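You operate a simulated robot arm through the tools that you are given. There is no shell and no other tool. Be economical: measure what you need, move in short steps, check, and stop when the job is done.

You are at the controls of a simulated two-armed robot. One attempt, no reset.

JOB
Take the yellow brush and put it on the top of the green bin lid. Put one of the small oranges from the back of the tall bench in the black tray. Take the spare cartridge and put it on top of the grey large union nut. Stack the cartridge marked "20 micron" from the deck of the cart on top of the cartridge that says "100 micron". Put the glass beaker in the inside of the sink. Switch the brake lever off. Put the stout adaptor on the top of the cart platform away on the lower shelf of the long bench. Take the short yellow cartridge on the top of the cart platform and put it away on the low shelf of the drawer bench. Put the union on the top of the wooden table away on the long shelf under the sink bench. Put the sample bottle marked "1" from the top of the wooden table on the end of the tall bench and the sample bottle labelled "2" on the left end of the hose bench. Take the green-band union and leave it on the left end of the hose bench. Put the loose blue handle on the left end of the hose bench away on the top of the grey bench. Pull the locker door open. Any order will do. Set down upright: glass beaker, stout adaptor, short yellow cartridge, union, sample bottle, green-band union. The brake lever goes to its stop.
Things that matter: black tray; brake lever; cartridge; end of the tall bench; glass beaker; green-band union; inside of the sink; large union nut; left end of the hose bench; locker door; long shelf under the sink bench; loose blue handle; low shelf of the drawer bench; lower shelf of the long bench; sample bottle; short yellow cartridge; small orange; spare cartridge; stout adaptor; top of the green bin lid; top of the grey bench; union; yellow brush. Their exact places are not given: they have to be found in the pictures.

The check looks at the end state, three seconds after you hand in, the way a careful person would. Anything else that was tipped, shoved, dropped, spilled or broken makes it a failure. A push-on lid holds only when it is set on centred and level and pressed home; a screw cap is set on level and turned clockwise until tight.

ROBOT AND FRAMES
Two 7-joint arms with two-finger parallel grippers on one trunk, on a base that drives. Base frame: it is fixed to the floor where the robot stands at the start and does not move with it; the origin is under the middle of the robot, x ahead of it, y to its left, z up. Lengths are in m, angles in degrees, forces in N, time in s.
The left shoulder is at the start at [0.07, 0.134, 1.321], the right one opposite. Places, roughly: black tray (20x15x8 cm) [-1.2, -3.9, 0.8]; brake lever [0.9, 1, 0.9]; cartridge [1.75, -3.75, 0.75]; end of the tall bench [0.7, -0.2, 0.9]; glass beaker [0.75, -0.25, 1]; green-band union [4, -3.75, 0.25]; inside of the sink [-1.9, 0.1, 0.7]; large union nut (8x8x3 cm) [1.9, -3.9, 0.8]; left end of the hose bench [4.2, -3.9, 0.8]; locker door [0.8, -0.9, 1.8]; long shelf under the sink bench [-2, -0.9, 0.2]; loose blue handle (11x3x3 cm) [4.2, -3.8, 0.8]; low shelf of the drawer bench [6.2, 2.4, 0.2]; lower shelf of the long bench [0, -4, 0.3]; sample bottle [0.75, -1.5, 0.75]; short yellow cartridge [0.75, 0.5, 0.75]; small orange (6x6x6 cm) [0.5, -0.1, 0.9]; spare cartridge [0.75, -3.75, 0.25]; stout adaptor [0.75, 0.5, 0.75]; top of the green bin lid [0.3, 1.7, 1.2]; top of the grey bench [-0.8, 5.2, 0.9]; union [0.75, -1.5, 0.75]; yellow brush (12x5x8 cm) [0.5, -0.1, 1.2]. Payload 1.57 kg a hand.
Tool frame (each hand has its own): the origin (TCP) lies between the finger pads and is the grasp point; the fingertips stand 0.03 m ahead of it; z points along the fingers, y is the line along which they close. The gripper opens to 0.08 m. The fingers are 0.017 m wide and 0.012 m thick; the gripper's body (0.04 by 0.082 m) begins 0.08 m behind the TCP.
Orientation is that of the tool frame in the base frame, as [roll, pitch, yaw] about the fixed x, y, z axes, in that order (R = Rz(yaw) Ry(pitch) Rx(roll)). With the fingers straight down and closing along the base's y, the tool's x points along the base's -x, its y along +y and its z along -z.

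CONTROLS
- The arms move only by the tool move_arm. It takes "left_increments", "right_increments" or both (then of equal length, played together; a hand with none holds still); each is a list of rows, each a list of 3 entries, a list of its own where there are three numbers: the turn, a rotation vector about the base's x, y, z in degrees, then the shift along the base's x, y, z in m, then the opening, from 0 (shut) to 1 (fully open). In form: [[[ax, ay, az], [tx, ty, tz], grip], ...]. A call has 1 to 10 rows; each row shifts and turns the commanded pose from where the row before left it. Each row takes 0.2 s and may step no farther than 0.05 m and 8.6 degrees from the row before; otherwise, or with a gripper value out of range, the whole call is refused. Where a pose cannot be reached the arm comes as near as it can. A force on the tool above 40 N (or 10 N above the force at the start of the call, whichever is more), or a blocked arm, ends the call early, and 0.2 s more pass. The fingers move at their own pace (about 0.153 m/s each) and stop on an object; they squeeze with about 29 N. The grip force told is the motor's: it shows also when the fingers shut on nothing. Time passes only in rows, and 0.2 s behind the last, so rows that do not move let the fingers close. It gives the time, the measured TCP pose, the force on the tool (base axes), the opening and the grip force at its end, in the units of the frame above (readings bear some noise), with the torque about the TCP (base axes, N m) and any sound that the robot's microphone picked up, and new pictures: "pictures" is both (left out), scene, wrist or none (wrist: the cameras of the hands that moved).
- Cameras (640 x 400 px; columns grow to the right, rows downward): "scene" is now at [0.1473, -0.0075, 1.5674]; the picture's right is [-0.06, -1.00, 0.00], its down [-0.46, 0.03, -0.89] and it looks along [0.89, -0.05, -0.46] (base axes); focal length 223 px, centre (320, 200). "left" rides on the left gripper at [0.072, 0.007, -0.122] in its tool frame; the picture's right is [-0.09, 1.00, 0.00], its down [-0.84, -0.08, -0.54] and it looks along [-0.54, -0.05, 0.84] (tool axes); focal length 238 px, centre (320, 200). "right" rides on the right gripper at [0.072, -0.007, -0.122] in its tool frame; the picture's right is [0.09, 1.00, 0.00], its down [-0.84, 0.08, -0.54] and it looks along [-0.54, 0.05, 0.84] (tool axes); focal length 238 px, centre (320, 200).
- raise_lower(by): slides the trunk up (or, below 0, down) by that many m; the arms and the scene camera ride with it, the base frame stays. It gives what a move gives, with no picture.
- drive_base(legs): drives the robot by 1 to 6 legs, each [ahead, left, turn to the left] in m, m and degrees, along the robot's own axes; the way and the turn of a leg run together, so that a leg with both is an arc; at most 1.5 m and 180 degrees a leg. The arms and the cameras ride along, it lands a little off, and it stops where it bumps. It gives what a move gives, and a new picture of the scene camera.
- pan_tilt(pan, tilt): turns the head with the scene camera to pan (to the left, within 86 degrees either way) and tilt (down, from -29 to 69), counted from straight ahead of the robot. It gives what a move gives, and a new picture of the scene camera.
- probe_pixels(camera, pixels): for up to 12 pixels [column, row] of the newest picture of that camera ("zoom" is the newest enlarged one), the place [x, y, z] in the base frame of the surface seen there, good to about 0.002 m, but the place of the scene camera against the robot may be out by one fixed shift of up to 0.012 m in any direction. The clock stands still meanwhile.
- close_up(camera, box): a new picture of the part [left, top, right, bottom] of that camera's present view, enlarged. The clock stands still meanwhile.
- job_done(): hands the job in; it is judged then, once.

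Work in short steps. Measure before you move; look again where a grasp or a placing could have gone wrong, and mend it. You have 392 turns and 360 pictures in all, those below and enlarged ones among them. Open the grippers and draw the arms clear of the work before you hand the job in, unless the task says otherwise; then end with one line.

The tools are called after "Call:" by a JSON object that holds its "method" and its "body". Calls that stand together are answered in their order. move_arm: Moves the arms, as the interface text tells. Its arguments: {"type":"object","properties":{"left_increments":{"type":"array","items":{"type":"array"}},"right_increments":{"type":"array","items":{"type":"array"}},"pictures":{"type":"string","enum":["both","scene","wrist","none"]}},"required":[]} The other tools are called the same way: raise_lower (by) slides the trunk up or down; drive_base (legs) drives the base; pan_tilt (pan, tilt) turns the head that bears the scene camera; probe_pixels (camera, pixels) gives the place of the surface under pixels of a picture; close_up (camera, box) takes an enlarged picture of a part of a camera's view; job_done () hands the job in.

At the start:

```text
time_s: 0.0
left_tcp_pos: [0.3786, 0.0937, 1.3832]
left_ee_rot: [-179.9, 0.0, -179.9]
left_wrist_force: [0.4, 0.0, 0.4]
left_torque: [0.02, -0.02, 0.01]
left_gripper_width: 0.0801
left_grasp_force: 0.0
right_tcp_pos: [0.3036, -0.1273, 1.4557]
right_ee_rot: [180.0, 0.0, -179.9]
right_wrist_force: [0.1, -0.4, -0.4]
right_torque: [0.01, 0.02, 0.02]
right_gripper_width: 0.08
right_grasp_force: 0.2
trunk travel left (down, up): [-0.895, 0.045]
robot x, y, heading: [0.0016, 0.003, -0.1]
head pan, tilt: [-3.4, 27.3]
```

scene: 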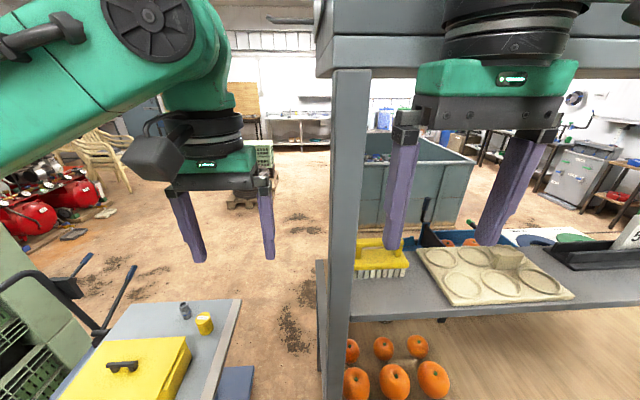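
right: 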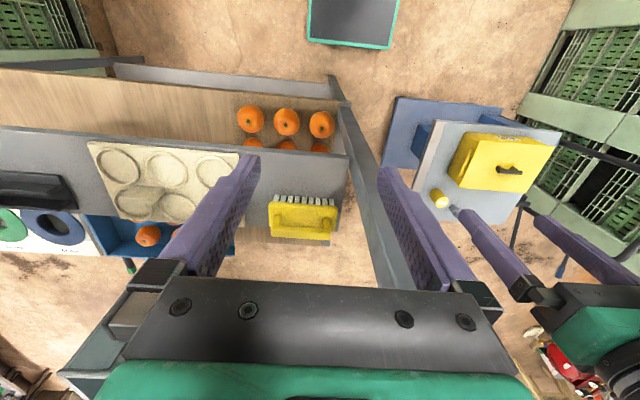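
left: 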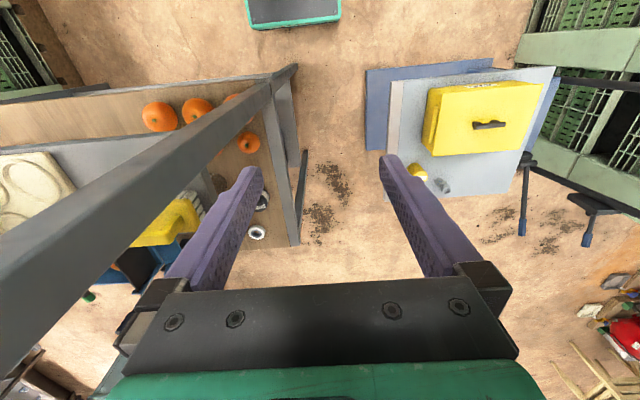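

The scene shows the tall bench at right (yellow brush at (380,255), oranges below) and the cart at lower left with cartridge (204,323) and adaptor (185,311). I probe these first.

Call:
{"method": "probe_pixels", "body": {"camera": "scene", "pixels": [[380, 252], [380, 272], [204, 320], [185, 308], [352, 350], [383, 348], [417, 346], [394, 380], [320, 300], [230, 310], [122, 366], [130, 275]]}}

Call:
{"method": "pan_tilt", "body": {"pan": -40, "tilt": 30}}

Call:
{"method": "pan_tilt", "body": {"pan": 40, "tilt": 30}}

```text
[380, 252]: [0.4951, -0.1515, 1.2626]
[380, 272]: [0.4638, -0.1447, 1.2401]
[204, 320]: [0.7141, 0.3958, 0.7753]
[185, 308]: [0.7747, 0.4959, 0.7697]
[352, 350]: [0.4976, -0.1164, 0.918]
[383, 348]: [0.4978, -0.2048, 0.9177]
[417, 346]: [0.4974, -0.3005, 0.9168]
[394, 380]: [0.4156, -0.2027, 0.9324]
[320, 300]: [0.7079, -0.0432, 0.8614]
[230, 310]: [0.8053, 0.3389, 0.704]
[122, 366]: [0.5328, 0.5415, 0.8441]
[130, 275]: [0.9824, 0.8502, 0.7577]
```

```text
time_s: 1.0
left_tcp_pos: [0.3775, 0.0923, 1.3831]
left_ee_rot: [-179.9, 0.0, -179.8]
left_wrist_force: [0.0, 0.0, -0.2]
left_torque: [0.0, 0.01, 0.03]
left_gripper_width: 0.0799
left_grasp_force: 0.1
right_tcp_pos: [0.3047, -0.1269, 1.4549]
right_ee_rot: [-180.0, 0.1, -180.0]
right_wrist_force: [0.5, 0.7, -0.7]
right_torque: [0.02, 0.03, -0.01]
right_gripper_width: 0.08
right_grasp_force: 0.0
trunk travel left (down, up): [-0.895, 0.045]
robot x, y, heading: [0.0031, 0.0006, -0.2]
head pan, tilt: [-40.0, 30.0]
```

scene: 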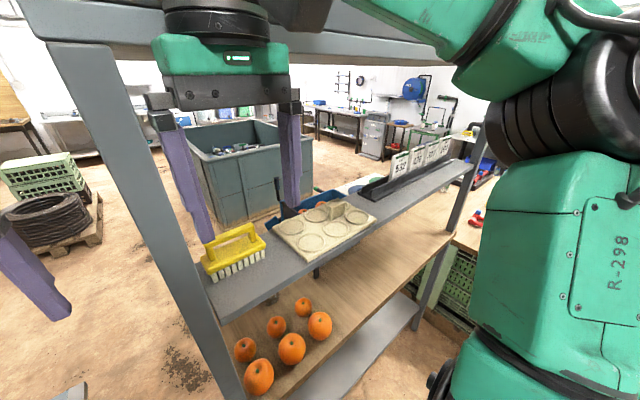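

```text
time_s: 2.6
left_tcp_pos: [0.3792, 0.0929, 1.3831]
left_ee_rot: [-179.9, 0.0, -179.9]
left_wrist_force: [0.2, 0.0, 0.9]
left_torque: [0.01, -0.03, 0.03]
left_gripper_width: 0.0799
left_grasp_force: 0.1
right_tcp_pos: [0.3049, -0.1263, 1.4551]
right_ee_rot: [-180.0, 0.1, 179.9]
right_wrist_force: [-0.3, 1.2, 0.6]
right_torque: [0.0, 0.02, -0.03]
right_gripper_width: 0.0798
right_grasp_force: 0.2
trunk travel left (down, up): [-0.895, 0.045]
robot x, y, heading: [0.0007, 0.0006, 0.1]
head pan, tilt: [40.0, 30.0]
```

scene: 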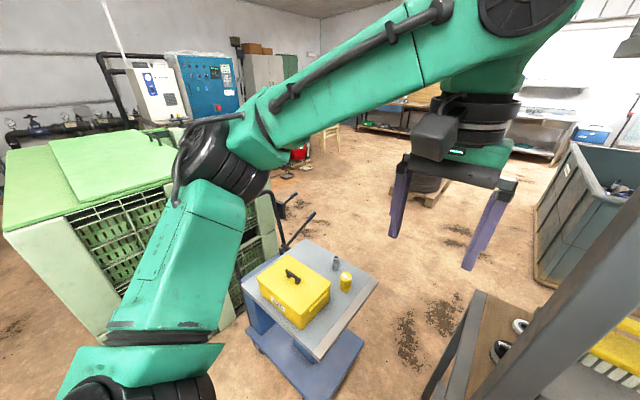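

The pan-left view shows a cart with yellow box, adaptor (336,263) and yellow cartridge (346,280), and dark levers near (295,225). I enlarge the lever area and the bench end with odd round things at (505,340).

Call:
{"method": "close_up", "body": {"camera": "scene", "box": [220, 180, 400, 360]}}

Call:
{"method": "close_up", "body": {"camera": "scene", "box": [420, 250, 640, 400]}}

Call:
{"method": "probe_pixels", "body": {"camera": "scene", "pixels": [[499, 347], [519, 324], [480, 345], [460, 340], [308, 215], [285, 245], [130, 160], [60, 200], [50, 150], [170, 185], [345, 277], [335, 258]]}}

```text
2.22 times, centred on (310, 270) of scene
```

zoom: 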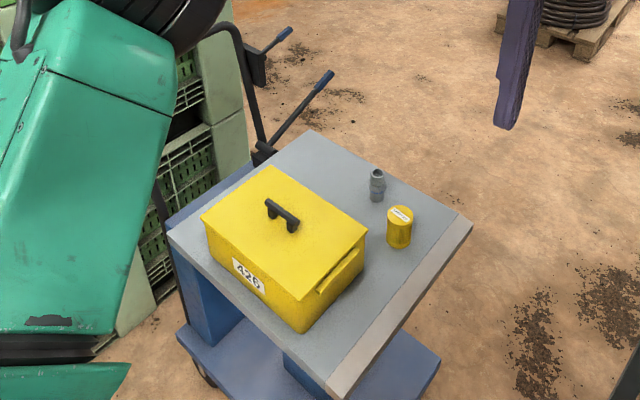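

```text
2.67 times, centred on (530, 325) of scene
```

zoom: 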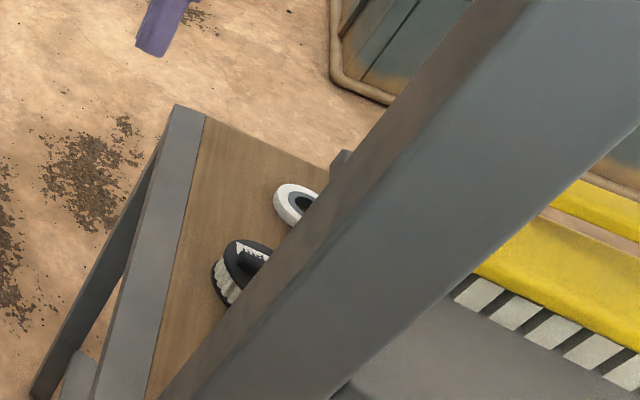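

```text
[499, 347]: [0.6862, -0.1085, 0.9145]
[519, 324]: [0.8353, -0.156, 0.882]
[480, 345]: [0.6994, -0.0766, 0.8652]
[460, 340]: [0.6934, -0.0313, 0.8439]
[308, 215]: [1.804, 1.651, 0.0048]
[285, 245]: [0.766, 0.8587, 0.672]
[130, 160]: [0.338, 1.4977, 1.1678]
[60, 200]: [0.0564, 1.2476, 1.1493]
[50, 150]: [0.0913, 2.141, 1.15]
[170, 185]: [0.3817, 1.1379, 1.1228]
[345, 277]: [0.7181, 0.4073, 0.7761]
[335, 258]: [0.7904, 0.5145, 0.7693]
```

Now I look up at the upper locker of the tall bench and right.

Call:
{"method": "pan_tilt", "body": {"pan": -30, "tilt": -10}}

Call:
{"method": "pan_tilt", "body": {"pan": -75, "tilt": 20}}

```text
time_s: 4.0
left_tcp_pos: [0.3781, 0.0939, 1.3822]
left_ee_rot: [-179.9, 0.0, -179.9]
left_wrist_force: [0.1, -0.2, -0.2]
left_torque: [0.0, 0.02, -0.01]
left_gripper_width: 0.0801
left_grasp_force: 0.1
right_tcp_pos: [0.3047, -0.1266, 1.4543]
right_ee_rot: [-179.9, -0.1, 179.9]
right_wrist_force: [0.5, 0.1, -1.0]
right_torque: [0.0, 0.01, -0.01]
right_gripper_width: 0.08
right_grasp_force: 0.1
trunk travel left (down, up): [-0.895, 0.045]
robot x, y, heading: [-0.0007, 0.0, 0.1]
head pan, tilt: [-30.0, -10.0]
```

scene: 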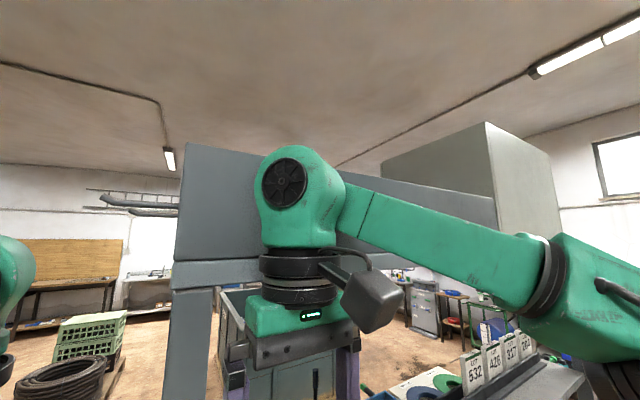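

```text
time_s: 5.1
left_tcp_pos: [0.3779, 0.094, 1.3822]
left_ee_rot: [-180.0, 0.0, -179.9]
left_wrist_force: [-0.6, -0.5, -0.9]
left_torque: [0.01, -0.03, 0.01]
left_gripper_width: 0.08
left_grasp_force: 0.1
right_tcp_pos: [0.305, -0.1264, 1.4554]
right_ee_rot: [179.9, 0.0, 180.0]
right_wrist_force: [0.4, -1.0, 0.2]
right_torque: [-0.01, -0.01, 0.0]
right_gripper_width: 0.0799
right_grasp_force: 0.1
trunk travel left (down, up): [-0.895, 0.045]
robot x, y, heading: [0.0011, 0.0002, 0.0]
head pan, tilt: [-75.0, 20.0]
```

scene: 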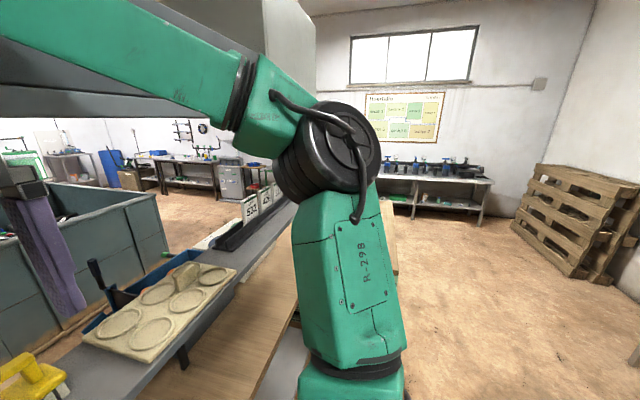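

I probe the tall bench geometry through the right wrist camera (oranges at (250,120),(286,122),(322,125); shelf edge at row 130–155; brush (303,218)).

Call:
{"method": "probe_pixels", "body": {"camera": "right", "pixels": [[250, 117], [286, 120], [322, 122], [250, 143], [200, 110], [200, 78], [200, 138], [260, 160], [303, 215], [340, 90], [355, 150], [300, 202]]}}

Call:
{"method": "probe_pixels", "body": {"camera": "left", "pixels": [[160, 115], [198, 110], [237, 98], [249, 143], [230, 125], [260, 200], [257, 233], [295, 240], [280, 120], [180, 215], [100, 150], [275, 160]]}}

Call:
{"method": "close_up", "body": {"camera": "left", "box": [80, 60, 360, 270]}}

```text
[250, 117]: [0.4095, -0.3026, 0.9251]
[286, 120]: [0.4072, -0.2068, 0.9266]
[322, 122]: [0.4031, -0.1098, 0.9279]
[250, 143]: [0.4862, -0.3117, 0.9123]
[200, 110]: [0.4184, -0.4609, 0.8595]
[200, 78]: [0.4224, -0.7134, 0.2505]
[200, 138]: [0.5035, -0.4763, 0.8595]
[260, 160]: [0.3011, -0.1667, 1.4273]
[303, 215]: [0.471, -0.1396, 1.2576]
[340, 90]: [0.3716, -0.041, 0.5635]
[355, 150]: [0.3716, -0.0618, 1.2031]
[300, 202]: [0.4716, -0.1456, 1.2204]
```

```text
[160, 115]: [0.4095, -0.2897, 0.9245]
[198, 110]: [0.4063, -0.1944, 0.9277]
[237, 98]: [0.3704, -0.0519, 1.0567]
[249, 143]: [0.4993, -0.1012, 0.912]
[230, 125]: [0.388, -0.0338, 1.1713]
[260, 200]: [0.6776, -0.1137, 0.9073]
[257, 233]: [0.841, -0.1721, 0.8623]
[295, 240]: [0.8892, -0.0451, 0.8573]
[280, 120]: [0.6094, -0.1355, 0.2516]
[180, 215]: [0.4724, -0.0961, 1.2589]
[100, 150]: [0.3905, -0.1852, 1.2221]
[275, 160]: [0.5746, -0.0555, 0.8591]
```

```text
1.90 times, centred on (220, 165) of left
```

zoom: 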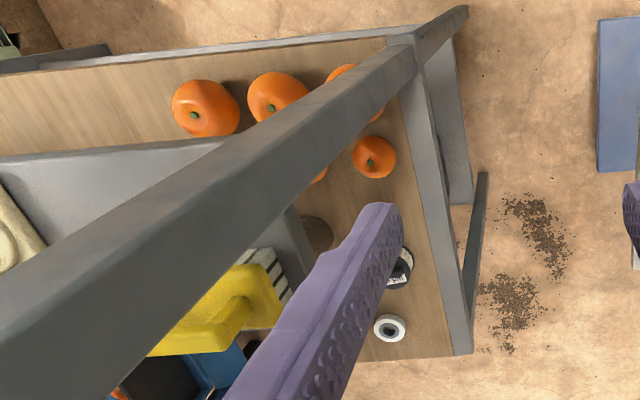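

I look again ahead to measure the locker's underside and panel, and enlarge the brush.

Call:
{"method": "pan_tilt", "body": {"pan": -25, "tilt": 15}}

Call:
{"method": "close_up", "body": {"camera": "right", "box": [60, 80, 380, 280]}}

```text
time_s: 6.3
left_tcp_pos: [0.3794, 0.0918, 1.3828]
left_ee_rot: [-179.9, 0.0, -179.9]
left_wrist_force: [-0.2, -0.2, 0.2]
left_torque: [0.0, 0.03, 0.02]
left_gripper_width: 0.0802
left_grasp_force: 0.0
right_tcp_pos: [0.3037, -0.127, 1.4555]
right_ee_rot: [180.0, 0.0, -180.0]
right_wrist_force: [0.2, 0.7, 0.4]
right_torque: [-0.02, 0.03, 0.02]
right_gripper_width: 0.08
right_grasp_force: 0.0
trunk travel left (down, up): [-0.895, 0.045]
robot x, y, heading: [-0.0008, -0.0021, 0.1]
head pan, tilt: [-25.0, 15.0]
```

scene: 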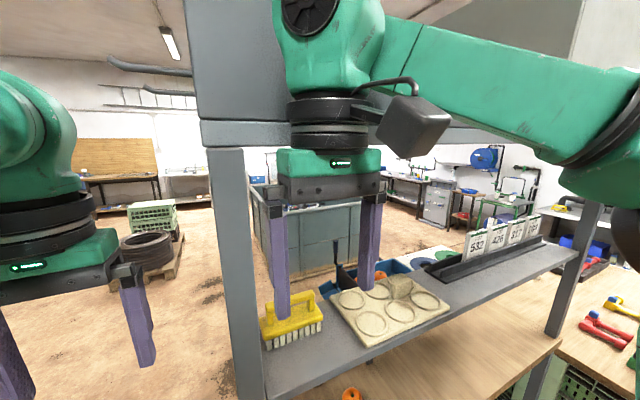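

```text
2.00 times, centred on (220, 180) of right
```

zoom: 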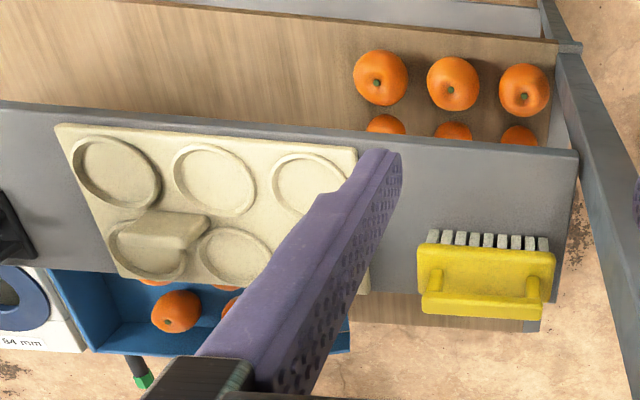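

Probe locker beam edges and brush handle in detail.

Call:
{"method": "probe_pixels", "body": {"camera": "scene", "pixels": [[235, 60], [240, 120], [240, 142], [440, 140], [235, 200], [280, 312], [310, 300], [270, 330], [290, 345], [265, 360], [345, 395], [300, 370]]}}

Call:
{"method": "probe_pixels", "body": {"camera": "zoom", "pixels": [[485, 303], [530, 285], [435, 285], [480, 260], [425, 255], [550, 262], [485, 240], [570, 158], [560, 300], [385, 123], [453, 130], [518, 135]]}}

```text
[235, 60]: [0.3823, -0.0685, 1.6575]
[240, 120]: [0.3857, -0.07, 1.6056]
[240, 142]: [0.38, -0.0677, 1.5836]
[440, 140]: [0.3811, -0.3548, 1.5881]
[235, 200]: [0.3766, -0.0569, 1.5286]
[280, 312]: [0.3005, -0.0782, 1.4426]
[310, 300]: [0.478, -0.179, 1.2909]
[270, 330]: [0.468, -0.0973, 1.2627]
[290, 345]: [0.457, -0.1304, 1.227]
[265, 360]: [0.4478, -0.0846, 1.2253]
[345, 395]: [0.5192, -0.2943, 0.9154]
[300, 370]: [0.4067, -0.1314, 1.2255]
```

```text
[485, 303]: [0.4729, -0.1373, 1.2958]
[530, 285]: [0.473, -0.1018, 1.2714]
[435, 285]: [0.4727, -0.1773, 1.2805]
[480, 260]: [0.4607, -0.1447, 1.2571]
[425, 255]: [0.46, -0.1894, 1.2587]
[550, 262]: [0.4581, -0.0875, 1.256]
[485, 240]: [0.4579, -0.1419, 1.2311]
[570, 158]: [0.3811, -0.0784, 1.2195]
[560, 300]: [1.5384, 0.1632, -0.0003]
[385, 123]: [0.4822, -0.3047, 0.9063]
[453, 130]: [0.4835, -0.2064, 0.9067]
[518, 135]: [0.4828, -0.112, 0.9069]
```

The brush handle bar lies along y at about [0.482,-0.14,1.288]. I'll use the left hand, leaned toward +y to avoid the locker beam: first yaw it 90° clear of the post.

Call:
{"method": "move_arm", "body": {"left_increments": [[[0, 0, 8.5], [0.005, 0.015, 0], 1], [[0, 0, 8.5], [0.005, 0.015, 0], 1], [[0, 0, 8.5], [0.005, 0.01, 0], 1], [[0, 0, 8.5], [0.005, 0.01, 0], 1], [[0, 0, 8.5], [0.005, 0.01, 0], 1], [[0, 0, 8.5], [0.005, 0.01, 0], 1], [[0, 0, 8.5], [0.005, 0.01, 0], 1], [[0, 0, 8.5], [0.005, 0.01, 0], 1], [[0, 0, 8.5], [0.005, 0.01, 0], 1], [[0, 0, 8.5], [0.005, 0, 0], 1]], "pictures": "none"}}

Call:
{"method": "move_arm", "body": {"left_increments": [[[0, 0, 5], [0.005, 0, 0], 1], [[-8, 0, 0], [0.005, 0, 0], 1], [[-8, 0, 0], [0.005, 0, 0], 1], [[-8, 0, 0], [0.005, 0, 0], 1], [[-8, 0, 0], [0.005, 0, 0], 1], [[-8, 0, 0], [0, 0, 0], 1]], "pictures": "both"}}

```text
time_s: 8.5
left_tcp_pos: [0.4299, 0.1936, 1.383]
left_ee_rot: [180.0, 0.0, -94.8]
left_wrist_force: [-0.3, 0.2, -0.2]
left_torque: [-0.01, 0.0, 0.01]
left_gripper_width: 0.0802
left_grasp_force: 0.1
right_tcp_pos: [0.3042, -0.1272, 1.4544]
right_ee_rot: [180.0, 0.1, 180.0]
right_wrist_force: [0.3, 0.0, 0.0]
right_torque: [0.01, 0.03, 0.02]
right_gripper_width: 0.0798
right_grasp_force: 0.0
trunk travel left (down, up): [-0.895, 0.045]
robot x, y, heading: [-0.0016, -0.0011, -0.1]
head pan, tilt: [-25.0, 15.0]
```

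```text
time_s: 9.9
left_tcp_pos: [0.4549, 0.1955, 1.3824]
left_ee_rot: [180.0, -40.2, -89.9]
left_wrist_force: [-0.4, 0.0, -0.6]
left_torque: [0.02, 0.01, 0.0]
left_gripper_width: 0.0803
left_grasp_force: 0.0
right_tcp_pos: [0.3035, -0.1252, 1.4553]
right_ee_rot: [-180.0, 0.0, 179.9]
right_wrist_force: [0.3, -0.2, 0.2]
right_torque: [-0.03, 0.0, 0.01]
right_gripper_width: 0.08
right_grasp_force: 0.1
trunk travel left (down, up): [-0.895, 0.045]
robot x, y, heading: [0.0008, -0.004, -0.0]
head pan, tilt: [-25.0, 15.0]
```

scene: 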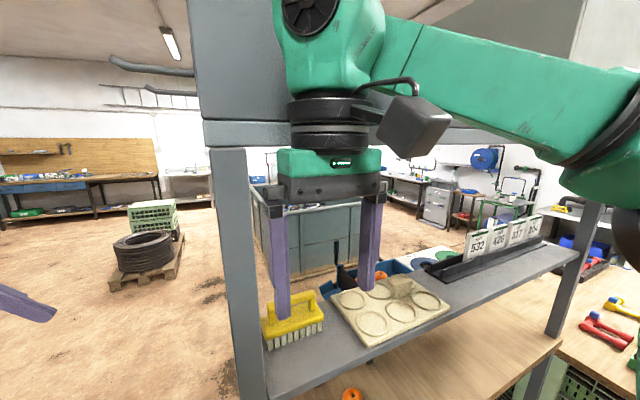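
left: 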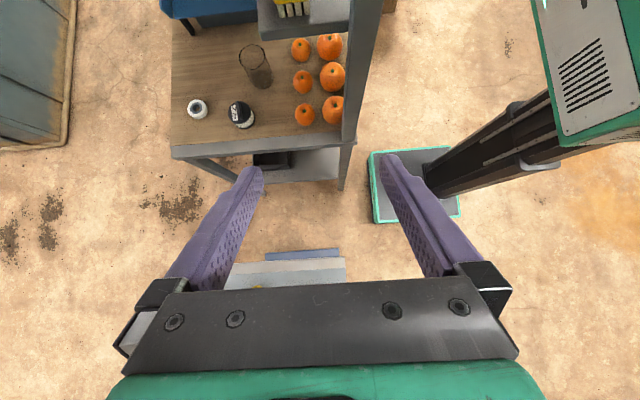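

From this view: beaker at (255,65), tape (197,108), black brush (240,115), post top (365,40). Probe them.

Call:
{"method": "probe_pixels", "body": {"camera": "left", "pixels": [[250, 48], [263, 45], [240, 58], [262, 80], [255, 85], [197, 102], [240, 112], [300, 45], [303, 80], [305, 112], [290, 8], [362, 40]]}}

Call:
{"method": "close_up", "body": {"camera": "left", "box": [160, 0, 400, 150]}}

```text
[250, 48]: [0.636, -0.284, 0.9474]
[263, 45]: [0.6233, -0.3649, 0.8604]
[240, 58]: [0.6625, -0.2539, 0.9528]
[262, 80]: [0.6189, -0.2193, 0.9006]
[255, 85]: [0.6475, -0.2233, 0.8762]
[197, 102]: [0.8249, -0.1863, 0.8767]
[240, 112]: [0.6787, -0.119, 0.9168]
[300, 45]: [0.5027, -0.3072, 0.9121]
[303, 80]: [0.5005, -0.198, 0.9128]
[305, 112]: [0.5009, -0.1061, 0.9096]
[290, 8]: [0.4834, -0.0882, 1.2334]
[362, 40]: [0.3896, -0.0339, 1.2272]
```

```text
2.67 times, centred on (280, 75) of left
```

zoom: 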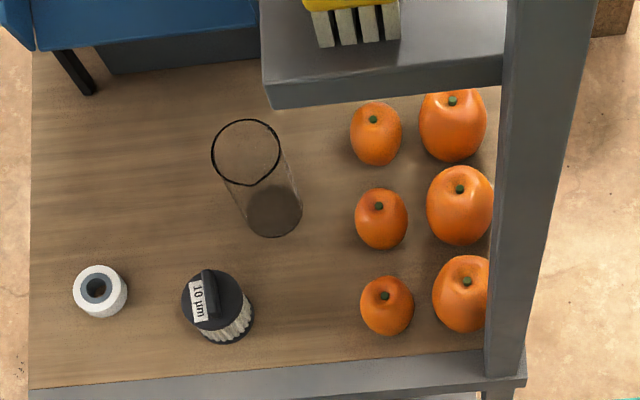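

Now move the left hand to a pre-grasp 0.1 m back from the handle along the lean direction.

Call:
{"method": "move_arm", "body": {"left_increments": [[[0, 0, 0], [0.01, -0.035, 0], 1], [[0, 0, 0], [0.01, -0.035, 0], 1], [[0, 0, 0], [0.007, -0.035, 0], 1], [[0, 0, 0], [0, -0.035, 0], 1], [[0, 0, 0], [0, -0.035, 0], 1], [[0, 0, 0], [0, -0.035, -0.005], 1], [[0, 0, 0], [0, -0.035, -0.005], 1], [[0, 0, 0], [0, -0.026, -0.007], 1]], "pictures": "both"}}

```text
time_s: 11.7
left_tcp_pos: [0.4815, -0.0799, 1.3664]
left_ee_rot: [180.0, -39.9, -89.9]
left_wrist_force: [-0.4, 0.2, 0.4]
left_torque: [0.04, 0.02, -0.01]
left_gripper_width: 0.0799
left_grasp_force: 0.0
right_tcp_pos: [0.304, -0.1292, 1.4554]
right_ee_rot: [179.9, 0.0, 180.0]
right_wrist_force: [0.2, 1.2, -0.1]
right_torque: [0.01, 0.05, 0.0]
right_gripper_width: 0.0802
right_grasp_force: 0.0
trunk travel left (down, up): [-0.895, 0.045]
robot x, y, heading: [-0.0003, -0.003, -0.1]
head pan, tilt: [-25.0, 15.0]
```

scene: 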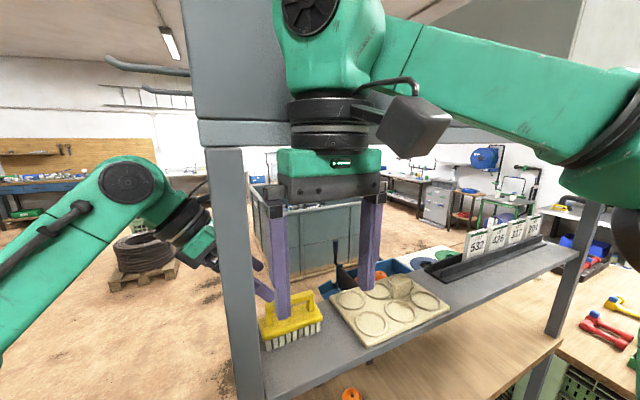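
left: 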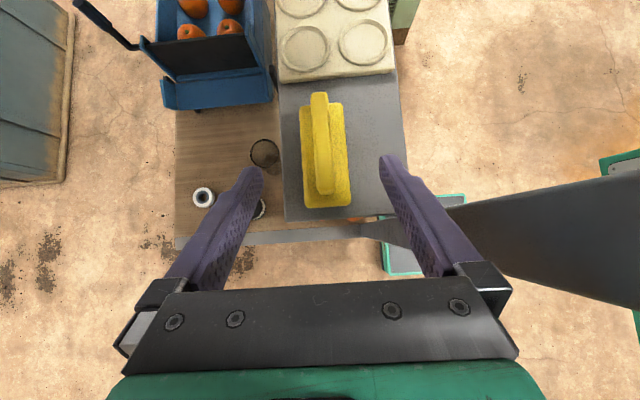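

The left camera now sees the brush from above its end, handle at (322,145), block (325,155). I probe handle and block edges.

Call:
{"method": "probe_pixels", "body": {"camera": "left", "pixels": [[320, 100], [322, 140], [322, 175], [305, 150], [341, 150], [328, 200], [347, 200], [306, 203], [265, 150], [262, 143]]}}

Call:
{"method": "close_up", "body": {"camera": "left", "box": [260, 70, 400, 230]}}

```text
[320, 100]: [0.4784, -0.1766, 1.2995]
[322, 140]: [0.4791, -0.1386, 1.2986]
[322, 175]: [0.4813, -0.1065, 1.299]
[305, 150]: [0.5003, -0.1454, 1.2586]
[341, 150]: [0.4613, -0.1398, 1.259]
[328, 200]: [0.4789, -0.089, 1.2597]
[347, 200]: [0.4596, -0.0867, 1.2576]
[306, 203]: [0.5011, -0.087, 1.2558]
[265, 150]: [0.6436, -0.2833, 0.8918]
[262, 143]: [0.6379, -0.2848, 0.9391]
```

```text
2.50 times, centred on (330, 150) of left
```

zoom: 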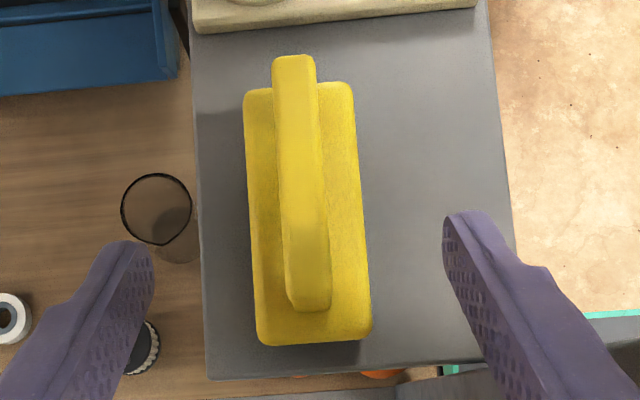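

Handle bar centre [0.480,-0.143,~1.29], block top 1.259. Advance to [0.480,-0.143,1.293] and close.

Call:
{"method": "move_arm", "body": {"left_increments": [[[0, 0, 0], [0, -0.02, -0.025], 1], [[0, 0, 0], [-0.001, -0.02, -0.025], 1], [[0, 0, 0], [0, -0.023, -0.0234], 1], [[0, 0, 0], [0, 0, 0], 1], [[0, 0, 0], [0, 0, 0], 0], [[0, 0, 0], [0, 0, 0], 0], [[0, 0, 0], [0, 0, 0], 0]], "pictures": "wrist"}}

```text
time_s: 13.3
left_tcp_pos: [0.4808, -0.136, 1.2927]
left_ee_rot: [179.8, -40.3, -89.7]
left_wrist_force: [-0.2, 0.1, 0.0]
left_torque: [-0.05, 0.01, -0.03]
left_gripper_width: 0.0164
left_grasp_force: 29.1
right_tcp_pos: [0.3066, -0.1212, 1.4549]
right_ee_rot: [-179.7, -0.1, 179.9]
right_wrist_force: [1.0, 0.2, -0.3]
right_torque: [0.02, 0.0, 0.01]
right_gripper_width: 0.0803
right_grasp_force: 0.0
trunk travel left (down, up): [-0.895, 0.045]
robot x, y, heading: [0.0028, 0.0017, 0.2]
head pan, tilt: [-25.0, 15.0]
```

left: 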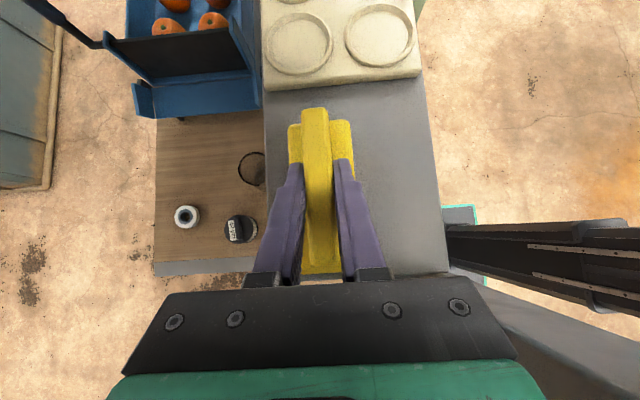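

Gripped (width 0.0164, 29 N). Lift and withdraw toward +y.

Call:
{"method": "move_arm", "body": {"left_increments": [[[0, 0, 0], [0, 0, 0.02], 0], [[0, 0, 0], [0, 0.01, 0.02], 0], [[0, 0, 0], [0, 0.04, 0.02], 0], [[0, 0, 0], [0, 0.045, 0.01], 0], [[0, 0, 0], [0, 0.045, 0], 0], [[0, 0, 0], [0, 0.045, 0], 0], [[0, 0, 0], [0, 0.045, 0], 0], [[0, 0, 0], [0, 0.045, 0], 0], [[0, 0, 0], [-0.02, 0.04, 0], 0]], "pictures": "wrist"}}

Call:
{"method": "pan_tilt", "body": {"pan": 75, "tilt": 25}}

```text
time_s: 15.3
left_tcp_pos: [0.4568, 0.1752, 1.3605]
left_ee_rot: [-179.9, -40.0, -90.1]
left_wrist_force: [-0.4, -0.3, -0.9]
left_torque: [-0.01, 0.0, 0.03]
left_gripper_width: 0.0166
left_grasp_force: 29.1
right_tcp_pos: [0.3028, -0.1253, 1.4561]
right_ee_rot: [-179.9, 0.1, -180.0]
right_wrist_force: [-0.6, 0.5, -0.3]
right_torque: [-0.05, -0.03, -0.01]
right_gripper_width: 0.08
right_grasp_force: 0.0
trunk travel left (down, up): [-0.895, 0.045]
robot x, y, heading: [0.0028, 0.0007, -0.0]
head pan, tilt: [-25.0, 15.0]
```

left: 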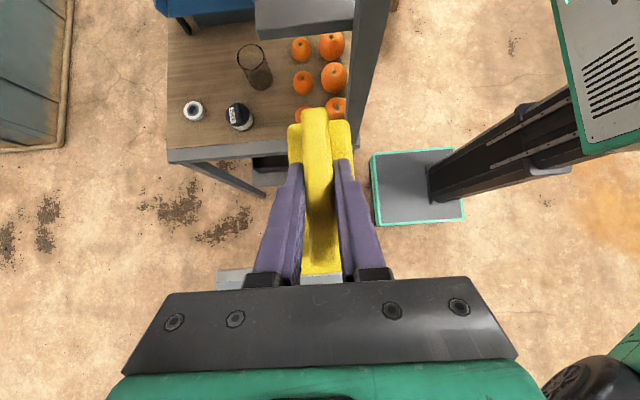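

```text
time_s: 17.0
left_tcp_pos: [0.4596, 0.1732, 1.3598]
left_ee_rot: [180.0, -39.9, -90.0]
left_wrist_force: [-0.5, -0.8, -1.5]
left_torque: [0.01, 0.0, -0.03]
left_gripper_width: 0.0166
left_grasp_force: 29.0
right_tcp_pos: [0.3046, -0.1263, 1.4545]
right_ee_rot: [-179.9, 0.0, 180.0]
right_wrist_force: [-0.4, -0.1, -0.7]
right_torque: [0.0, 0.01, 0.01]
right_gripper_width: 0.0802
right_grasp_force: 0.2
trunk travel left (down, up): [-0.895, 0.045]
robot x, y, heading: [0.0019, 0.0011, -0.0]
head pan, tilt: [75.0, 25.0]
```

scene: 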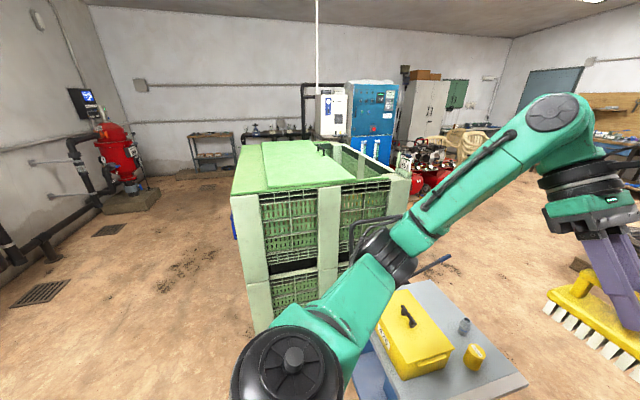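

The green bin's lid spans about (235–355,140–190) with the open part beyond to the right at (365,160). Probe it.

Call:
{"method": "close_up", "body": {"camera": "scene", "box": [210, 110, 450, 270]}}

Call:
{"method": "probe_pixels", "body": {"camera": "scene", "pixels": [[240, 185], [250, 165], [262, 145], [275, 180], [300, 165], [290, 145], [320, 150], [350, 178], [340, 165], [365, 160], [390, 180], [325, 141]]}}

```text
2.50 times, centred on (330, 190) of scene
```

zoom: 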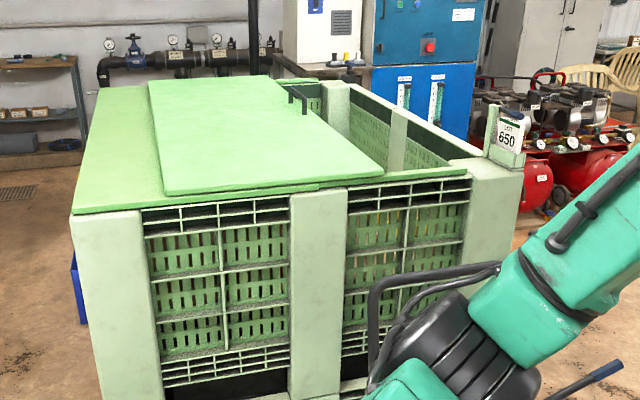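

```text
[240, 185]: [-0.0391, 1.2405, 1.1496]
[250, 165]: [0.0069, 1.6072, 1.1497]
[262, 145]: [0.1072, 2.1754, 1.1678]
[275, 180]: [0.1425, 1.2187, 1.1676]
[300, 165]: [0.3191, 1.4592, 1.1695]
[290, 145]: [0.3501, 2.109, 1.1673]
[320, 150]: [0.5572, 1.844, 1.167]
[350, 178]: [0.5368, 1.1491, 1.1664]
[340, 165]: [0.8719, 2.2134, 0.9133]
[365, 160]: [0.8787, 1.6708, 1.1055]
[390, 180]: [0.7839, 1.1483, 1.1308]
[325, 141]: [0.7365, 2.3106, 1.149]
```

The lid panel is at z 1.168, x≈0.08–0.6, y≈1.15–2.2. I strafe left 0.65, then turn left 90° to face the bin.

Call:
{"method": "drive_base", "body": {"legs": [[0, 0.62, 0], [0, 0, 90]]}}

Call:
{"method": "pan_tilt", "body": {"pan": -10, "tilt": 35}}

```text
time_s: 24.4
left_tcp_pos: [-0.1793, 1.0908, 1.3595]
left_ee_rot: [-180.0, -40.0, 1.1]
left_wrist_force: [-0.7, -0.3, -1.2]
left_torque: [-0.02, 0.02, 0.02]
left_gripper_width: 0.0165
left_grasp_force: 29.1
right_tcp_pos: [0.1217, 0.9407, 1.4546]
right_ee_rot: [-179.9, 0.0, -89.2]
right_wrist_force: [0.3, -0.4, -0.2]
right_torque: [0.01, -0.02, -0.07]
right_gripper_width: 0.0802
right_grasp_force: 0.1
trunk travel left (down, up): [-0.895, 0.045]
robot x, y, heading: [-0.0024, 0.6338, 91.1]
head pan, tilt: [75.0, 25.0]
```

scene: 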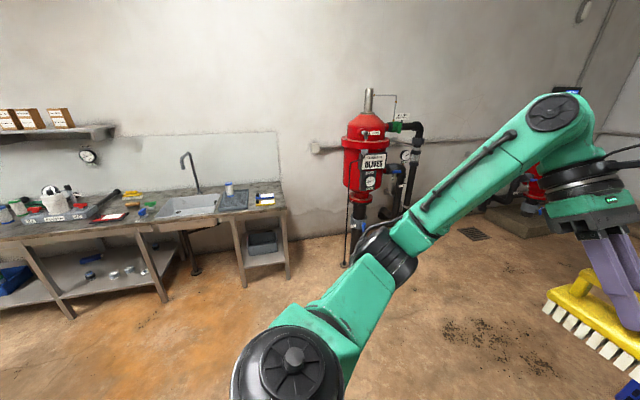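

```text
time_s: 26.0
left_tcp_pos: [-0.1803, 1.0905, 1.3602]
left_ee_rot: [179.9, -40.0, 1.0]
left_wrist_force: [-0.5, 0.3, -1.7]
left_torque: [0.0, 0.0, 0.0]
left_gripper_width: 0.0167
left_grasp_force: 28.8
right_tcp_pos: [0.1205, 0.9393, 1.4553]
right_ee_rot: [179.9, 0.0, -89.2]
right_wrist_force: [-1.0, 1.7, 0.1]
right_torque: [0.01, 0.01, 0.02]
right_gripper_width: 0.0801
right_grasp_force: 0.0
trunk travel left (down, up): [-0.895, 0.045]
robot x, y, heading: [-0.0027, 0.6349, 90.8]
head pan, tilt: [-10.0, 35.0]
```

scene: 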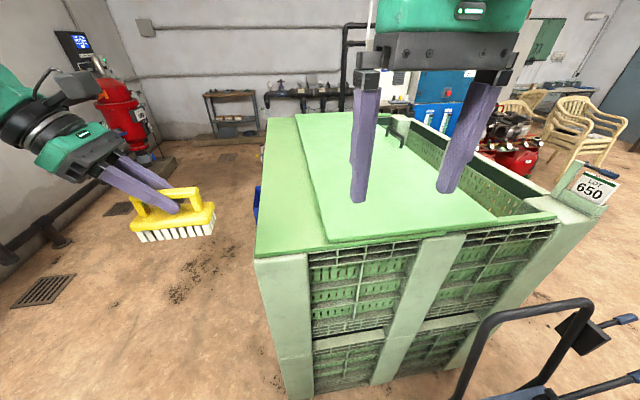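

Brush hangs level. Move it over the lid: to about [0.22,1.37,1.30].

Call:
{"method": "move_arm", "body": {"left_increments": [[[0, 0, 0], [0.03, 0.035, 0], 0], [[0, 0, 0], [0.03, 0.035, 0], 0], [[0, 0, 0], [0.035, 0.035, 0], 0], [[0, 0, 0], [0.04, 0.03, 0], 0], [[0, 0, 0], [0.04, 0.03, 0], 0], [[0, 0, 0], [0.04, 0.03, 0], 0], [[0, 0, 0], [0.045, 0.02, 0], 0], [[0, 0, 0], [0.045, 0.02, -0.02], 0], [[0, 0, 0], [0.045, 0.02, -0.02], 0], [[0, 0, 0], [0.045, 0.02, -0.02], 0]], "pictures": "both"}}

```text
refused: row 8 steps farther than a row can; nothing moved
```

Same with smaller last steps.

Call:
{"method": "move_arm", "body": {"left_increments": [[[0, 0, 0], [0.03, 0.035, 0], 0], [[0, 0, 0], [0.03, 0.035, 0], 0], [[0, 0, 0], [0.035, 0.035, 0], 0], [[0, 0, 0], [0.04, 0.029, 0], 0], [[0, 0, 0], [0.04, 0.029, 0], 0], [[0, 0, 0], [0.04, 0.029, 0], 0], [[0, 0, 0], [0.045, 0.02, 0], 0], [[0, 0, 0], [0.04, 0.02, -0.02], 0], [[0, 0, 0], [0.04, 0.02, -0.02], 0], [[0, 0, 0], [0.04, 0.02, -0.02], 0]], "pictures": "both"}}

```text
time_s: 28.2
left_tcp_pos: [0.093, 1.2199, 1.2536]
left_ee_rot: [180.0, -39.9, 1.0]
left_wrist_force: [0.7, 0.1, -1.5]
left_torque: [0.0, 0.05, -0.04]
left_gripper_width: 0.0166
left_grasp_force: 28.9
left hand out of reach, approached as far as the arm can: row 4, 5, 6, 7, 8, 9, 10
right_tcp_pos: [0.1243, 0.9395, 1.4551]
right_ee_rot: [179.8, 0.0, -89.2]
right_wrist_force: [0.2, -0.9, 0.3]
right_torque: [0.03, 0.04, 0.01]
right_gripper_width: 0.08
right_grasp_force: 0.1
trunk travel left (down, up): [-0.895, 0.045]
robot x, y, heading: [-0.0039, 0.6342, 90.7]
head pan, tilt: [-10.0, 35.0]
```

scene: 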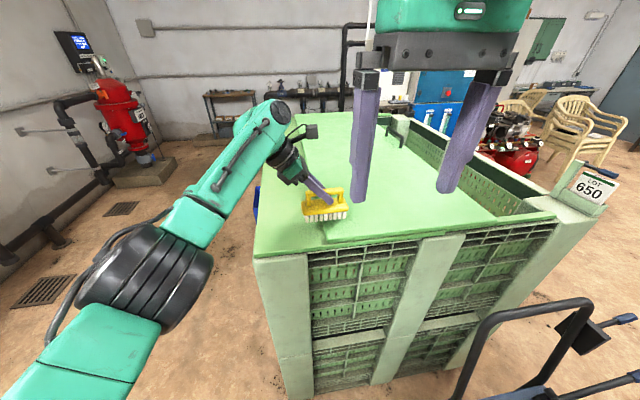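
left: 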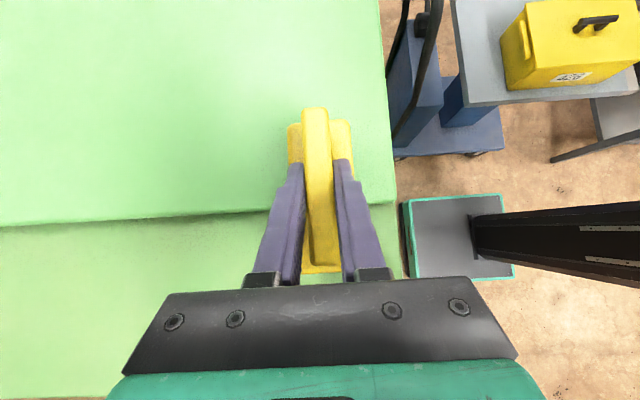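

The arm ran out of reach; the brush is over the step at the lid's edge. Lift it a little and measure the gap between my base and the cart.

Call:
{"method": "probe_pixels", "body": {"camera": "left", "pixels": [[440, 153], [440, 200], [395, 190], [406, 240], [300, 212], [100, 220], [200, 100], [390, 100], [410, 150], [500, 130]]}}

Call:
{"method": "move_arm", "body": {"left_increments": [[[0, 0, 0], [-0.02, -0.02, 0.03], 0], [[0, 0, 0], [-0.02, -0.02, 0.03], 0], [[0, 0, 0], [0, 0, 0.02], 0]], "pictures": "none"}}

```text
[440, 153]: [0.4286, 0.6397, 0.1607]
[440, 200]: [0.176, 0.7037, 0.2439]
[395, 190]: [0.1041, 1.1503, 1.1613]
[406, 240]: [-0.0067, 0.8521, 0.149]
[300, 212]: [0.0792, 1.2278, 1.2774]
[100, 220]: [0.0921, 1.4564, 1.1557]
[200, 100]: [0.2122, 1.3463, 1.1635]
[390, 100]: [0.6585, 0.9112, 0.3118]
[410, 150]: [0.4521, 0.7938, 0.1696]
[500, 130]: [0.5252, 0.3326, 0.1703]
```

```text
time_s: 29.0
left_tcp_pos: [0.0524, 1.18, 1.3323]
left_ee_rot: [-180.0, -39.8, 1.0]
left_wrist_force: [0.9, -0.9, -1.4]
left_torque: [0.02, 0.03, -0.02]
left_gripper_width: 0.0168
left_grasp_force: 28.9
right_tcp_pos: [0.1236, 0.9405, 1.4553]
right_ee_rot: [179.9, 0.0, -89.2]
right_wrist_force: [-0.3, 0.1, 0.3]
right_torque: [0.01, 0.02, 0.01]
right_gripper_width: 0.0799
right_grasp_force: 0.1
trunk travel left (down, up): [-0.895, 0.045]
robot x, y, heading: [-0.0006, 0.631, 90.8]
head pan, tilt: [-10.0, 35.0]
```

Base front right edge x≈0.18; the cart plate at x 0.43, so I shift right 0.15 and ahead 0.08.

Call:
{"method": "drive_base", "body": {"legs": [[0.08, -0.15, 0]]}}

Call:
{"method": "move_arm", "body": {"left_increments": [[[0, 0, 0], [0.02, 0.02, 0], 0], [[0, 0, 0], [0.02, 0.02, -0.02], 0], [[0, 0, 0], [0, 0, -0.02], 0], [[0, 0, 0], [0, 0, -0.02], 0], [[0, 0, 0], [0, 0, -0.02], 0]], "pictures": "wrist"}}

```text
time_s: 30.5
left_tcp_pos: [0.1966, 1.2609, 1.3336]
left_ee_rot: [-180.0, -40.2, 1.0]
left_wrist_force: [-0.3, 0.0, -1.7]
left_torque: [0.02, 0.0, 0.03]
left_gripper_width: 0.0165
left_grasp_force: 29.1
right_tcp_pos: [0.2662, 1.0204, 1.4561]
right_ee_rot: [-179.9, 0.1, -89.0]
right_wrist_force: [-0.7, -0.3, -0.2]
right_torque: [0.02, -0.01, 0.01]
right_gripper_width: 0.0799
right_grasp_force: 0.2
trunk travel left (down, up): [-0.895, 0.045]
robot x, y, heading: [0.1484, 0.7179, 90.7]
head pan, tilt: [-10.0, 35.0]
```

scene: 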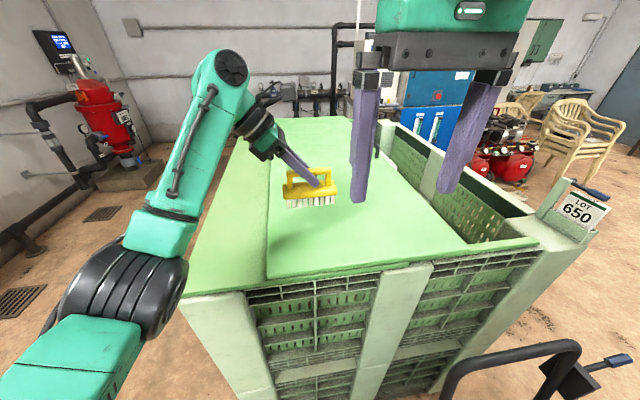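

```text
time_s: 31.7
left_tcp_pos: [0.2358, 1.2919, 1.2817]
left_ee_rot: [-179.5, -40.3, 1.0]
left_wrist_force: [0.3, 0.7, -0.9]
left_torque: [-0.02, 0.03, 0.01]
left_gripper_width: 0.0165
left_grasp_force: 28.9
left hand out of reach, approached as far as the arm can: row 2, 4, 5
right_tcp_pos: [0.2724, 1.0215, 1.4549]
right_ee_rot: [-180.0, 0.0, -89.1]
right_wrist_force: [-0.5, -0.3, -0.2]
right_torque: [0.0, 0.01, -0.02]
right_gripper_width: 0.0799
right_grasp_force: 0.0
trunk travel left (down, up): [-0.895, 0.045]
robot x, y, heading: [0.1481, 0.7118, 91.0]
head pan, tilt: [-10.0, 35.0]
```

left: 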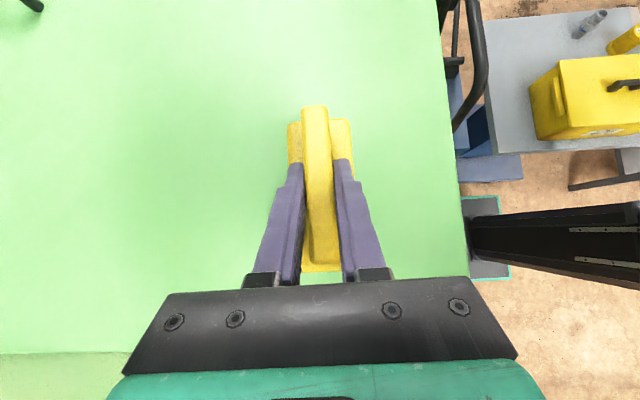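

At reach limit; pull back 3 cm and lower with the trunk.

Call:
{"method": "move_arm", "body": {"left_increments": [[[0, 0, 0], [-0.01, -0.03, 0], 0], [[0, 0, 0], [-0.005, -0.01, 0], 0]], "pictures": "none"}}

Call:
{"method": "raise_lower", "body": {"by": -0.035}}

```text
time_s: 32.3
left_tcp_pos: [0.2255, 1.2925, 1.282]
left_ee_rot: [-179.9, -40.1, 1.2]
left_wrist_force: [0.2, -0.3, -1.4]
left_torque: [0.03, -0.01, 0.0]
left_gripper_width: 0.0167
left_grasp_force: 28.4
left hand out of reach, approached as far as the arm can: row 1, 2
right_tcp_pos: [0.2692, 1.0223, 1.4542]
right_ee_rot: [180.0, 0.0, -89.2]
right_wrist_force: [0.7, -0.2, 0.4]
right_torque: [-0.01, 0.01, 0.0]
right_gripper_width: 0.0799
right_grasp_force: 0.1
trunk travel left (down, up): [-0.895, 0.045]
robot x, y, heading: [0.1513, 0.7174, 90.8]
head pan, tilt: [-10.0, 35.0]
```

```text
time_s: 33.0
left_tcp_pos: [0.2261, 1.2928, 1.2466]
left_ee_rot: [-179.8, -40.2, 1.1]
left_wrist_force: [0.2, 0.0, -1.5]
left_torque: [-0.01, -0.01, 0.01]
left_gripper_width: 0.0165
left_grasp_force: 29.0
right_tcp_pos: [0.2694, 1.0228, 1.4202]
right_ee_rot: [-179.9, 0.1, -89.1]
right_wrist_force: [-0.2, 0.2, 0.4]
right_torque: [-0.02, 0.02, 0.02]
right_gripper_width: 0.0799
right_grasp_force: 0.1
trunk travel left (down, up): [-0.86, 0.08]
robot x, y, heading: [0.1474, 0.7183, 91.1]
head pan, tilt: [-10.0, 35.0]
```

Small further lowering until contact shows.

Call:
{"method": "raise_lower", "body": {"by": -0.007}}

Call:
{"method": "raise_lower", "body": {"by": -0.003}}

```text
time_s: 33.6
left_tcp_pos: [0.2256, 1.2937, 1.2389]
left_ee_rot: [-179.8, -40.2, 1.3]
left_wrist_force: [-0.1, -0.6, -1.8]
left_torque: [0.02, 0.01, -0.04]
left_gripper_width: 0.0167
left_grasp_force: 28.3
right_tcp_pos: [0.2709, 1.0226, 1.4132]
right_ee_rot: [179.9, 0.0, -89.0]
right_wrist_force: [0.0, 0.0, -0.1]
right_torque: [-0.01, 0.0, -0.01]
right_gripper_width: 0.0802
right_grasp_force: 0.2
trunk travel left (down, up): [-0.853, 0.087]
robot x, y, heading: [0.1452, 0.7153, 90.9]
head pan, tilt: [-10.0, 35.0]
```

```text
time_s: 34.1
left_tcp_pos: [0.2251, 1.2935, 1.2357]
left_ee_rot: [-179.8, -40.0, 1.3]
left_wrist_force: [-0.5, 0.6, -1.7]
left_torque: [0.0, 0.03, -0.01]
left_gripper_width: 0.0168
left_grasp_force: 29.1
right_tcp_pos: [0.2706, 1.0222, 1.4106]
right_ee_rot: [-180.0, 0.0, -89.1]
right_wrist_force: [0.4, -0.2, 0.6]
right_torque: [0.02, -0.02, -0.01]
right_gripper_width: 0.08
right_grasp_force: 0.0
trunk travel left (down, up): [-0.85, 0.09]
robot x, y, heading: [0.1466, 0.7167, 90.9]
head pan, tilt: [-10.0, 35.0]
```

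Call:
{"method": "raise_lower", "body": {"by": -0.003}}

Call:
{"method": "raise_lower", "body": {"by": -0.002}}

Call:
{"method": "close_up", "body": {"camera": "scene", "box": [240, 140, 400, 240]}}

```text
time_s: 34.6
left_tcp_pos: [0.226, 1.2936, 1.2333]
left_ee_rot: [-179.9, -40.2, 1.1]
left_wrist_force: [0.0, 0.2, -1.5]
left_torque: [0.03, -0.01, -0.01]
left_gripper_width: 0.0168
left_grasp_force: 29.1
right_tcp_pos: [0.2697, 1.0232, 1.4068]
right_ee_rot: [-180.0, 0.0, -89.1]
right_wrist_force: [-0.8, -0.5, -0.2]
right_torque: [0.01, 0.0, 0.03]
right_gripper_width: 0.0804
right_grasp_force: 0.2
trunk travel left (down, up): [-0.847, 0.093]
robot x, y, heading: [0.1452, 0.719, 91.0]
head pan, tilt: [-10.0, 35.0]
```

```text
time_s: 35.2
left_tcp_pos: [0.2265, 1.293, 1.2324]
left_ee_rot: [-179.6, -40.2, 1.0]
left_wrist_force: [-0.7, 2.2, 5.8]
left_torque: [-0.05, 0.38, -0.05]
left_gripper_width: 0.0167
left_grasp_force: 28.6
right_tcp_pos: [0.2713, 1.0202, 1.4061]
right_ee_rot: [179.9, 0.1, -89.1]
right_wrist_force: [0.2, -0.1, 0.6]
right_torque: [-0.01, 0.0, -0.01]
right_gripper_width: 0.0798
right_grasp_force: 0.0
trunk travel left (down, up): [-0.845, 0.095]
robot x, y, heading: [0.1495, 0.7141, 90.7]
head pan, tilt: [-10.0, 35.0]
```

```text
4.00 times, centred on (320, 190) of scene
```

zoom: 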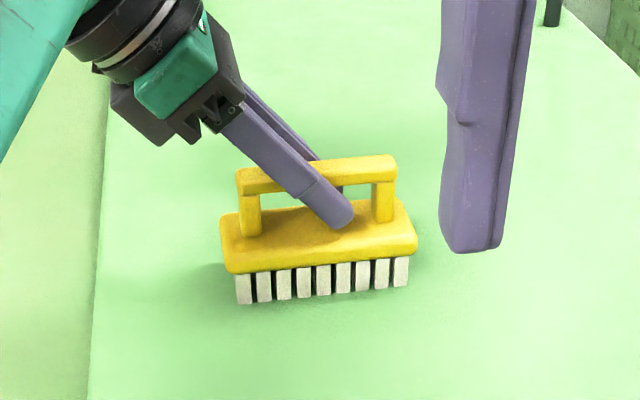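

Contact (5.8 N). Open and back out along the finger line.

Call:
{"method": "move_arm", "body": {"left_increments": [[[0, 0, 0], [0, 0, 0], 0.5], [[0, 0, 0], [0, 0, 0], 1], [[0, 0, 0], [-0.025, 0, 0.03], 1], [[0, 0, 0], [-0.03, 0, 0.035], 1], [[0, 0, 0], [-0.03, -0.01, 0.03], 1], [[0, 0, 0], [-0.03, -0.02, 0.02], 1]], "pictures": "scene"}}

```text
time_s: 36.6
left_tcp_pos: [0.0998, 1.2609, 1.353]
left_ee_rot: [-177.2, -36.7, 1.1]
left_wrist_force: [3.8, -0.8, -1.7]
left_torque: [0.08, -0.03, 0.05]
left_gripper_width: 0.08
left_grasp_force: 0.0
right_tcp_pos: [0.2716, 1.0157, 1.407]
right_ee_rot: [180.0, 0.2, -89.1]
right_wrist_force: [0.5, -0.9, 0.4]
right_torque: [0.06, -0.01, 0.01]
right_gripper_width: 0.0801
right_grasp_force: 0.0
trunk travel left (down, up): [-0.845, 0.095]
robot x, y, heading: [0.149, 0.7164, 90.8]
head pan, tilt: [-10.0, 35.0]
```

scene: 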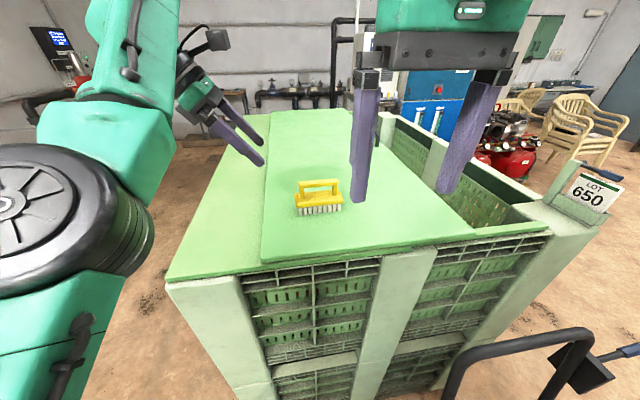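

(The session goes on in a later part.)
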